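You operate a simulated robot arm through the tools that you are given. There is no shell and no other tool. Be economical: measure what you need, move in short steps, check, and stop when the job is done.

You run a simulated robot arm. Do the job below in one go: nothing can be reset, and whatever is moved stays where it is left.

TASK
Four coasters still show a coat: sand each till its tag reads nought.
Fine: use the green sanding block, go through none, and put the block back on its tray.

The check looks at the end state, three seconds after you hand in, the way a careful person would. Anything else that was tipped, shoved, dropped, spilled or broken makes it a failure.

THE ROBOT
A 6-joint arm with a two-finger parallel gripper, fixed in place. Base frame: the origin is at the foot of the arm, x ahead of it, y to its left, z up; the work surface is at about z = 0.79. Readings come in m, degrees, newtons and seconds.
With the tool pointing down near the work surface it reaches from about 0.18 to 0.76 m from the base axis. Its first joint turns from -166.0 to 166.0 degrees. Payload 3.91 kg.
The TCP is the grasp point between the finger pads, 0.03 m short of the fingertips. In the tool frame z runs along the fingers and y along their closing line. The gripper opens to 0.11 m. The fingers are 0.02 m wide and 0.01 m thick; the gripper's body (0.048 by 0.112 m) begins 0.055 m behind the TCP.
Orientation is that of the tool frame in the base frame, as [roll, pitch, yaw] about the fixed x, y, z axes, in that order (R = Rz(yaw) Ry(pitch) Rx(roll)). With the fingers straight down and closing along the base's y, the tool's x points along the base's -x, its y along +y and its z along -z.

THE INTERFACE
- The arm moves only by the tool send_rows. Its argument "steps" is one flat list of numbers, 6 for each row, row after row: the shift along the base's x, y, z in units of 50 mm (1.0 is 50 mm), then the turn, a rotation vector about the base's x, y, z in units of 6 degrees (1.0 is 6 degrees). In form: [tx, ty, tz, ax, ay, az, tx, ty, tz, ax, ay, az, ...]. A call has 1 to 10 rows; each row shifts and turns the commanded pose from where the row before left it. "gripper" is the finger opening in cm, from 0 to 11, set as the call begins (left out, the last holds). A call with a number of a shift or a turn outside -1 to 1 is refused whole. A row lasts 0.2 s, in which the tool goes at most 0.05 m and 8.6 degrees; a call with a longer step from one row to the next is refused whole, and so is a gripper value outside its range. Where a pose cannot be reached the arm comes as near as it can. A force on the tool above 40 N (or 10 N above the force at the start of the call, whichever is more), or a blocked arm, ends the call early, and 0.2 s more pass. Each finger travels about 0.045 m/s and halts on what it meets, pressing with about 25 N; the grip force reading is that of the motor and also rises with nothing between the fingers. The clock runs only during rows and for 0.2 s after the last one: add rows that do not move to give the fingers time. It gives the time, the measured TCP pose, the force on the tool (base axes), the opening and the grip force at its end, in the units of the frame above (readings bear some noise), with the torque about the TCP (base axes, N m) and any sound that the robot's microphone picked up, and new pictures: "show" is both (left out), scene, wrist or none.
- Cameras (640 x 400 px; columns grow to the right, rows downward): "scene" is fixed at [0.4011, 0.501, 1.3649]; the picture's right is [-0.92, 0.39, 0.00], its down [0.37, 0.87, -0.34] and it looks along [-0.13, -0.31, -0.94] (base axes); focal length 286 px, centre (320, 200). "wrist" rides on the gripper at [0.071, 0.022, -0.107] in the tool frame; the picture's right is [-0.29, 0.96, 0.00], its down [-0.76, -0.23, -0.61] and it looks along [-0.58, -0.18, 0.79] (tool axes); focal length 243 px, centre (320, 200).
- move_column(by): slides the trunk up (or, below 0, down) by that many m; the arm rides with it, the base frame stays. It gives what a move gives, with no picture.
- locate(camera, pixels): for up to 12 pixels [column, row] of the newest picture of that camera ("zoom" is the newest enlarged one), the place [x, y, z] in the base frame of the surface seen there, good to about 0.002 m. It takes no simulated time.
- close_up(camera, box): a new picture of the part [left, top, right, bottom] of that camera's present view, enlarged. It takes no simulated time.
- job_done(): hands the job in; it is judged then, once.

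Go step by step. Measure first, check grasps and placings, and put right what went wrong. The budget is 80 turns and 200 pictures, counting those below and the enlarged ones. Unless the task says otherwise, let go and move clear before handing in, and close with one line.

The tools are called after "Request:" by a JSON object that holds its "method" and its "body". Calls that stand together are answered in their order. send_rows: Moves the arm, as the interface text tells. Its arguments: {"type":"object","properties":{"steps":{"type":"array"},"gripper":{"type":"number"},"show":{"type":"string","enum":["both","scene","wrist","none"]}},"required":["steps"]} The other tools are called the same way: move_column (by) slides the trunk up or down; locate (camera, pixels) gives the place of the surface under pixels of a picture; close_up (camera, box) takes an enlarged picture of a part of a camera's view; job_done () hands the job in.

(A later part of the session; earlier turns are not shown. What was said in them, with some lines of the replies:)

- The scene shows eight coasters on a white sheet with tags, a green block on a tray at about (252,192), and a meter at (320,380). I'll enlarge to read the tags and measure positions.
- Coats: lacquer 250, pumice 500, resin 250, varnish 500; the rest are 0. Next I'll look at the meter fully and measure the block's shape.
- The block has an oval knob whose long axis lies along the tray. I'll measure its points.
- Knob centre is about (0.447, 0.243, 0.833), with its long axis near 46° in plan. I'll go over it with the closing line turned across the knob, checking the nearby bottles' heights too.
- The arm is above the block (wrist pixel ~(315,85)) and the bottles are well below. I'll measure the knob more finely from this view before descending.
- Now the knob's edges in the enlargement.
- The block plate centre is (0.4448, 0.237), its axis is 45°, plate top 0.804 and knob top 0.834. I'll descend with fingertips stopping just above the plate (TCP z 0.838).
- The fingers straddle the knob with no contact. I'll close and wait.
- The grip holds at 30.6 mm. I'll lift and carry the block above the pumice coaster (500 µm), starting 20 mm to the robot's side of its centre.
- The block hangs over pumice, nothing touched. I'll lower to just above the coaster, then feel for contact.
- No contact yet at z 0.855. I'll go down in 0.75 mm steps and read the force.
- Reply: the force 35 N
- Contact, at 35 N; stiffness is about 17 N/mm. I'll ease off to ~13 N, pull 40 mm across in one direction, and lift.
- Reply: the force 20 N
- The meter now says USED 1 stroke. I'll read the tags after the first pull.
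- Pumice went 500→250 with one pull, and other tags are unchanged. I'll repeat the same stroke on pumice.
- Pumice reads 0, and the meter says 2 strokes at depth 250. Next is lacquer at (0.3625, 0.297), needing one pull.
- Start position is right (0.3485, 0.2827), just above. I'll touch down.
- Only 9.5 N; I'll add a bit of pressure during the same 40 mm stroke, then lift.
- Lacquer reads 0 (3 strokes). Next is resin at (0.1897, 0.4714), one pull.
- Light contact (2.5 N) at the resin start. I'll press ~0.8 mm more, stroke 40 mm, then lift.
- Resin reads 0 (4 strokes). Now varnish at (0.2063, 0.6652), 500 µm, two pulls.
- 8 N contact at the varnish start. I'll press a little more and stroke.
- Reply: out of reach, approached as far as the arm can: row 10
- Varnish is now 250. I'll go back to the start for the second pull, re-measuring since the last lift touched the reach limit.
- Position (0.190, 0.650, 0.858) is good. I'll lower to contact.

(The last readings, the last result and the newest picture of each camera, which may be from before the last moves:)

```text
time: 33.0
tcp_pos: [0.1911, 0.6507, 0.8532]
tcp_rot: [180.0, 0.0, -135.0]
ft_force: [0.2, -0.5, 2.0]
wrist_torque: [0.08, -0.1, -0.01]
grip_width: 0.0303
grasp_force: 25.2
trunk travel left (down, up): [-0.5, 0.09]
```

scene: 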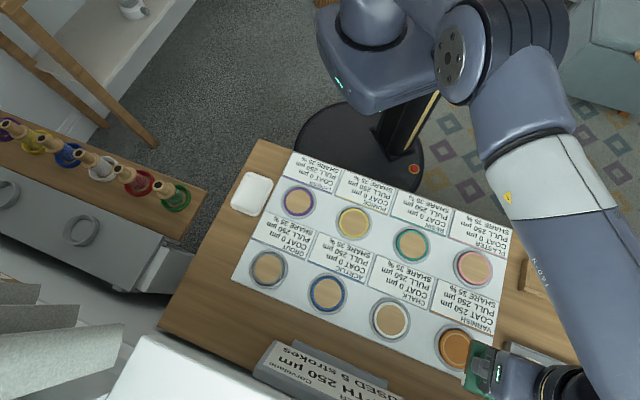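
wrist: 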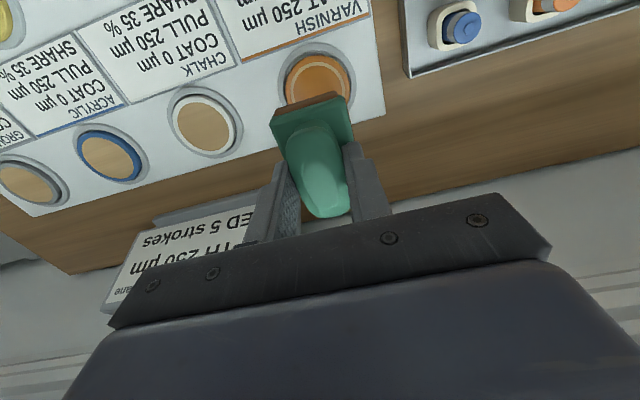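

Just touching (2 N). I'll press 0.8 mm, stroke, and lift while drawing back within reach.

Request:
{"method": "send_rows", "body": {"steps": [0, 0, -0.016, 0, 0, 0, 0.094, 0.094, 0, 0, 0, 0, 0.094, 0.094, 0, 0, 0, 0, 0.094, 0.094, 0, 0, 0, 0, 0.094, 0.094, 0, 0, 0, 0, 0.094, 0.094, 0, 0, 0, 0, 0.094, 0.094, 0, 0, 0, 0, 0, 0, 0.3, 0, 0, 0, 0, 0, 0.7, 0, 0, 0, 0, -0.6, 0.7, 0, 0, 0], "show": "both"}}

Request:
{"method": "close_up", "body": {"camera": "wrist", "box": [80, 0, 620, 210]}}

Request:
{"method": "close_up", "body": {"camera": "scene", "box": [250, 330, 410, 400]}}

```text
time: 35.2
tcp_pos: [0.2198, 0.6487, 0.9368]
tcp_rot: [-179.9, 0.0, -135.2]
ft_force: [0.5, 0.6, -3.2]
wrist_torque: [-0.03, 0.0, -0.01]
grip_width: 0.0303
grasp_force: 24.8
trunk travel left (down, up): [-0.5, 0.09]
```

scene: 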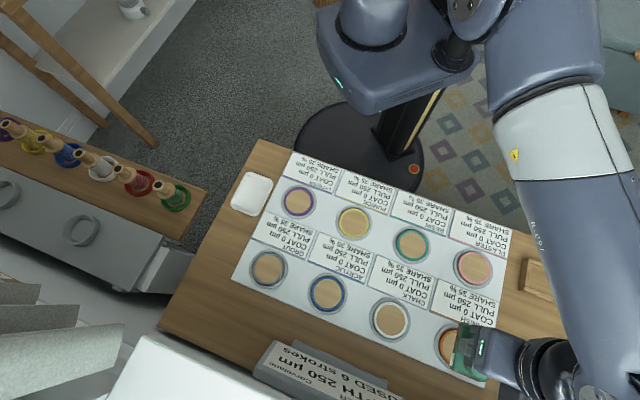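
wrist: 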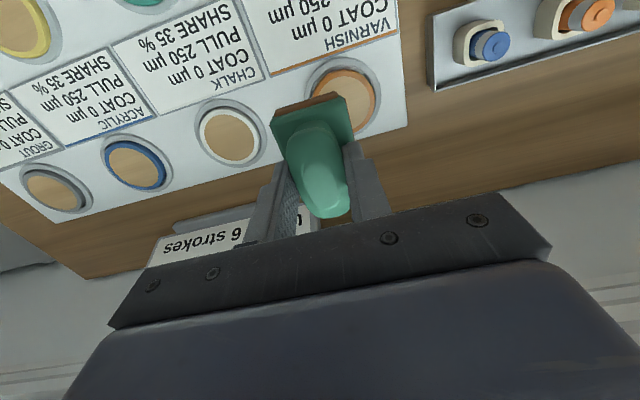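

```text
1.19 times, centred on (350, 105) of wrist
```

zoom: 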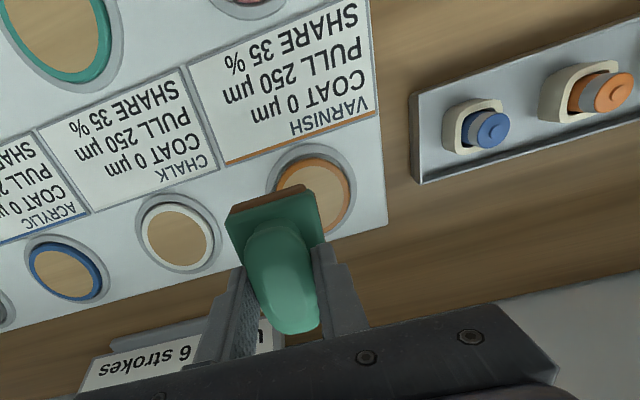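

```text
4.00 times, centred on (330, 365) of scene
```

zoom: 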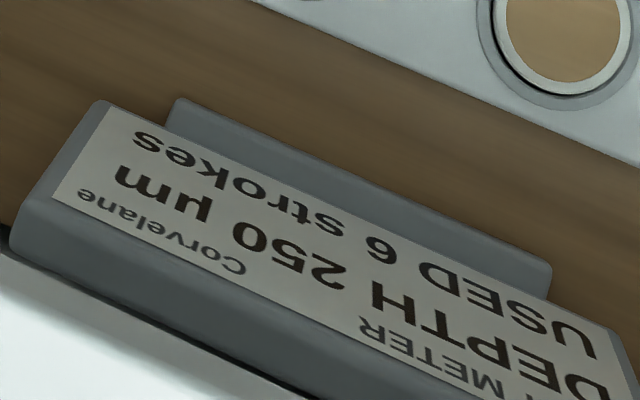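

Varnish reads 0, and every tag is nought after 6 strokes. I'll carry the block back above its tray.

Request:
{"method": "send_rows", "body": {"steps": [0.453, -0.82, 0, 0, 0, 0, 0.453, -0.82, 0, 0, 0, 0, 0.453, -0.82, 0, 0, 0, 0, 0.453, -0.82, 0, 0, 0, 0, 0.453, -0.82, 0, 0, 0, 0, 0.453, -0.82, 0, 0, 0, 0, 0.453, -0.82, 0, 0, 0, 0, 0.453, -0.82, 0, 0, 0, 0, 0.453, -0.82, 0, 0, 0, 0, 0.453, -0.82, 0, 0, 0, 0], "show": "none"}}

Request:
{"method": "send_rows", "body": {"steps": [0, 0, 0, 0, 0, 0, 0, 0, 0, 0, 0, 0], "show": "both"}}

```text
time: 37.4
tcp_pos: [0.4448, 0.2377, 0.9383]
tcp_rot: [-179.9, 0.0, -135.1]
ft_force: [-0.2, 0.6, -1.4]
wrist_torque: [0.02, 0.03, 0.0]
grip_width: 0.0306
grasp_force: 24.9
trunk travel left (down, up): [-0.5, 0.09]
```

```text
time: 38.0
tcp_pos: [0.4455, 0.2372, 0.9389]
tcp_rot: [-180.0, 0.0, -135.1]
ft_force: [0.4, -0.1, -1.3]
wrist_torque: [-0.04, -0.03, 0.01]
grip_width: 0.0307
grasp_force: 25.5
trunk travel left (down, up): [-0.5, 0.09]
```

scene: 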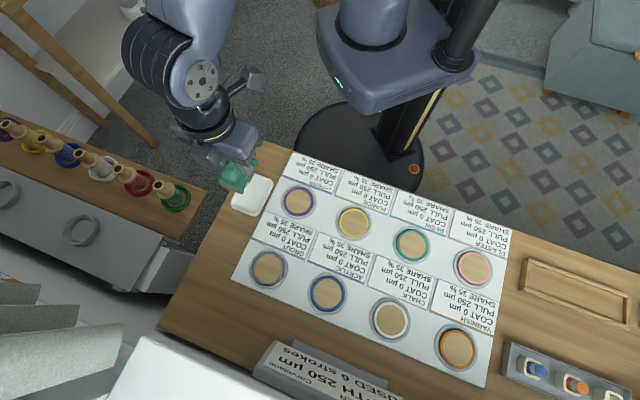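
wrist: 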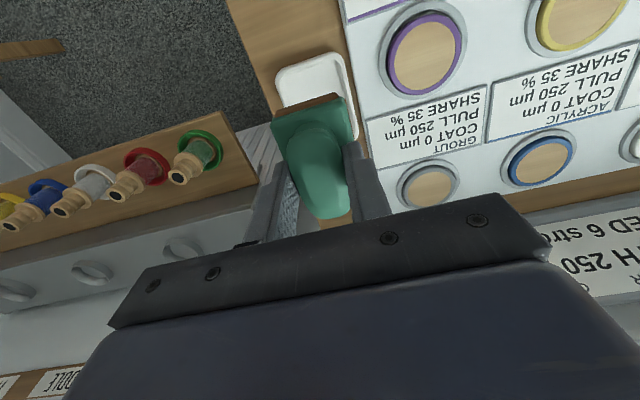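

Aligned within ~1 mm of the pick pose. I'll lower to about 2 mm above the tray floor.

Request:
{"method": "send_rows", "body": {"steps": [0.015, 0.02, -0.8, 0, 0, 0, 0, 0, -0.6, 0, 0, 0, 0, 0, -0.3, 0, 0, 0, 0, 0, -0.15, 0, 0, 0, 0, 0, -0.1, 0, 0, 0, 0, 0, 0, 0, 0, 0], "show": "wrist"}}

Request:
{"method": "send_rows", "body": {"steps": [0, 0, -0.015, 0, 0, 0, 0, 0, -0.015, 0, 0, 0, 0, 0, 0, 0, 0, 0], "show": "none"}}

```text
time: 39.4
tcp_pos: [0.4472, 0.2381, 0.8399]
tcp_rot: [180.0, 0.0, -135.1]
ft_force: [0.5, -0.1, -0.1]
wrist_torque: [0.0, 0.01, -0.04]
grip_width: 0.0306
grasp_force: 24.4
trunk travel left (down, up): [-0.5, 0.09]
```

wrist: 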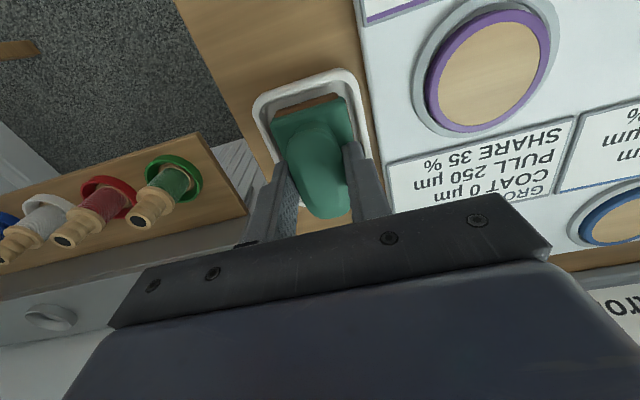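

```text
time: 40.2
tcp_pos: [0.4471, 0.2375, 0.8379]
tcp_rot: [180.0, 0.0, -135.1]
ft_force: [0.8, 0.3, -1.2]
wrist_torque: [-0.01, -0.01, -0.02]
grip_width: 0.0305
grasp_force: 25.1
trunk travel left (down, up): [-0.5, 0.09]
```

No contact yet; I'll lower 1 mm more and feel.

Request:
{"method": "send_rows", "body": {"steps": [0, 0, -0.015, 0, 0, 0, 0, 0, -0.01, 0, 0, 0], "show": "none"}}

```text
time: 40.8
tcp_pos: [0.4462, 0.2388, 0.8386]
tcp_rot: [-180.0, 0.1, -135.1]
ft_force: [-3.0, 1.5, 8.9]
wrist_torque: [0.34, -0.11, 0.14]
grip_width: 0.0303
grasp_force: 25.0
trunk travel left (down, up): [-0.5, 0.09]
```

Contact at 9 N, so the block is seated at its pick height. I'll open to 6 cm, then rise clear.

Request:
{"method": "send_rows", "body": {"steps": [0, 0, 0.01, 0, 0, 0, 0, 0, 0, 0, 0, 0, 0, 0, 0, 0, 0, 0, 0, 0, 0, 0, 0, 0], "gripper": 5.5, "show": "wrist"}}

Request:
{"method": "send_rows", "body": {"steps": [0, 0, 0.3, 0, 0, 0, 0, 0, 0.7, 0, 0, 0, 0, 0, 0.9, 0, 0, 0, 0, 0, 0.9, 0, 0, 0, -0.5, 0, 0.6, 0, 0, 0, -0.9, 0, 0, 0, 0, 0, -0.9, 0, 0, 0, 0, 0], "show": "both"}}

Request:
{"method": "close_up", "body": {"camera": "scene", "box": [220, 140, 380, 240]}}

Request:
{"method": "close_up", "body": {"camera": "scene", "box": [340, 180, 516, 380]}}

Request:
{"method": "close_up", "body": {"camera": "scene", "box": [230, 210, 390, 310]}}

```text
time: 41.8
tcp_pos: [0.446, 0.2386, 0.8379]
tcp_rot: [-179.9, -0.1, -135.1]
ft_force: [0.4, 0.9, 0.3]
wrist_torque: [-0.01, 0.0, -0.03]
grip_width: 0.0544
grasp_force: 0.0
trunk travel left (down, up): [-0.5, 0.09]
```

wrist: 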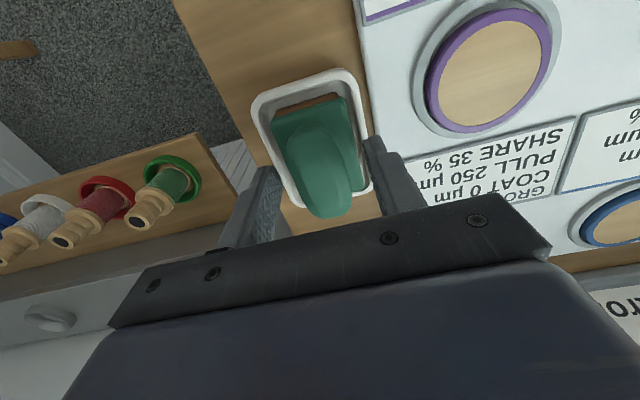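

```text
time: 43.4
tcp_pos: [0.3333, 0.2385, 1.0122]
tcp_rot: [179.9, 0.1, -135.0]
ft_force: [0.4, -0.1, -0.4]
wrist_torque: [0.02, 0.0, 0.01]
grip_width: 0.055
grasp_force: 0.1
trunk travel left (down, up): [-0.5, 0.09]
```

scene: 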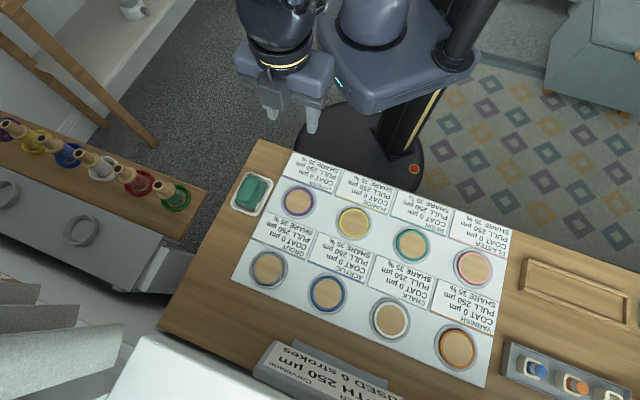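
wrist: 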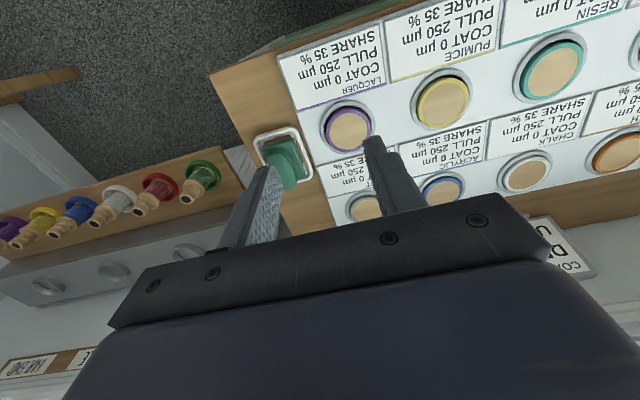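

```text
4.00 times, centred on (300, 190) of scene
```

zoom: 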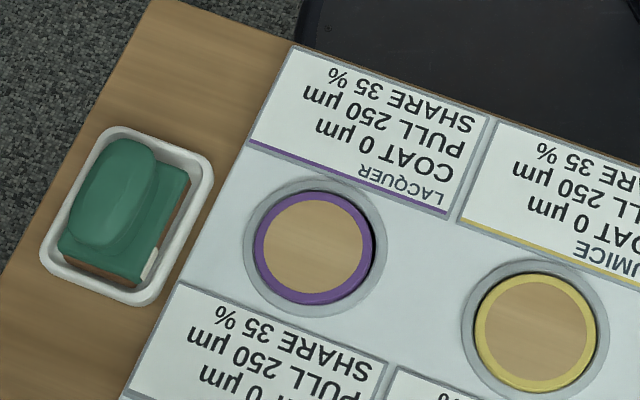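

```text
2.00 times, centred on (428, 280) of scene
```

zoom: 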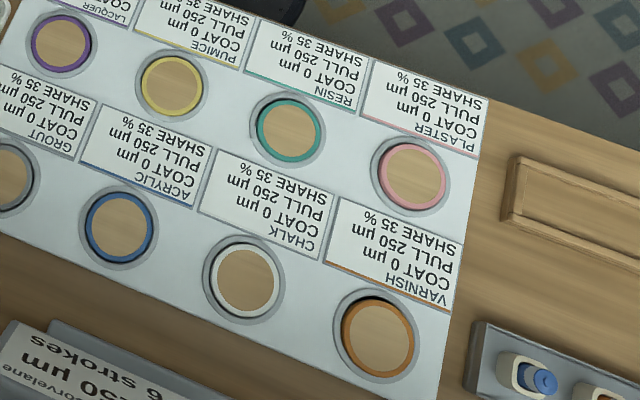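

```text
4.00 times, centred on (310, 260) of scene
```

zoom: 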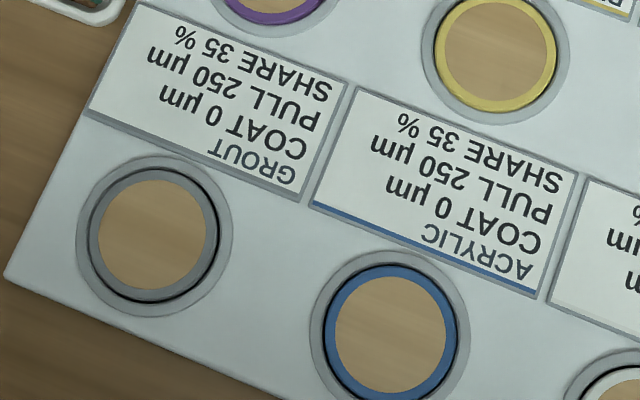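

All eight tags read 0, but there is a pale spot at the block's corner near zoom (148,265). I'll check whether it sits flat.

Request:
{"method": "close_up", "body": {"camera": "scene", "box": [226, 165, 282, 221]}}

Request:
{"method": "close_up", "body": {"camera": "wrist", "box": [245, 115, 325, 200]}}

```text
7.14 times, centred on (254, 193) of scene
```

zoom: 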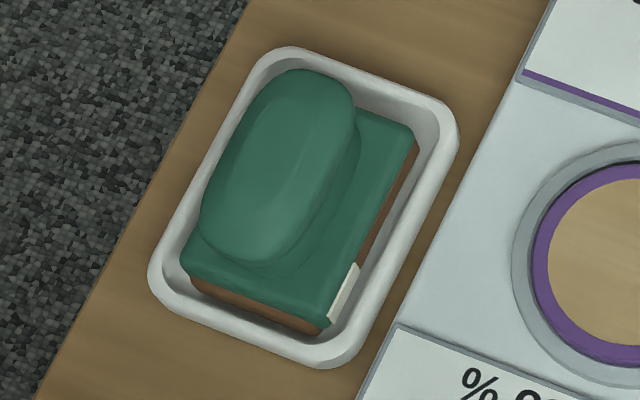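

```text
4.71 times, centred on (285, 158) of wrist
```

zoom: 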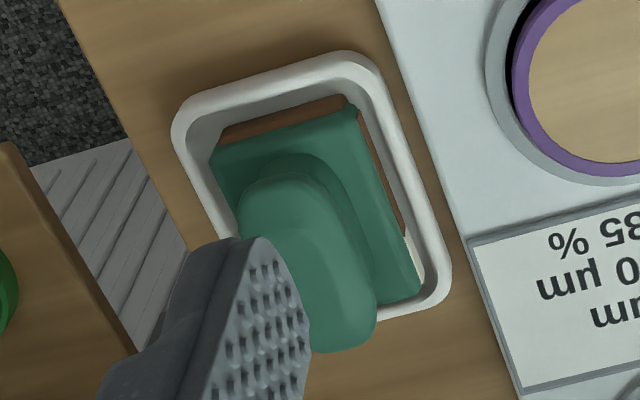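

The pale patch lies on the block's side edge. I'll measure plate corners for level.

Request:
{"method": "close_up", "body": {"camera": "scene", "box": [226, 165, 282, 221]}}

Request:
{"method": "locate", "body": {"camera": "zoom", "pixels": [[405, 130], [320, 310], [190, 265], [360, 225], [345, 290], [355, 275], [335, 310], [270, 170], [390, 195], [240, 295], [455, 130], [345, 350]]}}

```text
7.14 times, centred on (254, 193) of scene
```

zoom: 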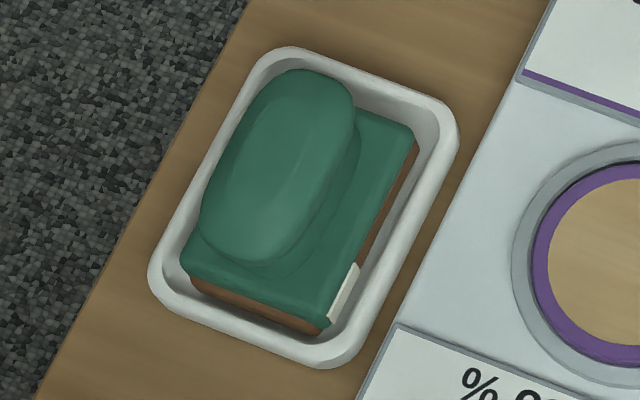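

```text
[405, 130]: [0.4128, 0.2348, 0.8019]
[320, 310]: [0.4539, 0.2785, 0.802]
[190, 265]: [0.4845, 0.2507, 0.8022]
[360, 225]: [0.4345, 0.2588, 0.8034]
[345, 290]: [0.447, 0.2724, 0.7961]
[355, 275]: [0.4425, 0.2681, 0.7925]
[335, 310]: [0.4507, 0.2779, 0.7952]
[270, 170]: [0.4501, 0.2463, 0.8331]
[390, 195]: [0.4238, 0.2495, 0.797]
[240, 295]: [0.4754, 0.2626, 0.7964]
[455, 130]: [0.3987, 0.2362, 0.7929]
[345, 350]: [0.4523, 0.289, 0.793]
```

The plate corners are all at z ≈ 0.802, so the block sits flat and inside its tray. The pale patch is just a mark on its side that shows up after use. All tags read 0 and the arm is clear, so I'm handing in.

Request:
{"method": "job_done", "body": {}}

```text
The job is handed in.
```

The four coated coasters (lacquer, pumice, resin and varnish) now read 0 µm after six pulls. None was sanded through, the green block is back flat on its tray, and the job is handed in.
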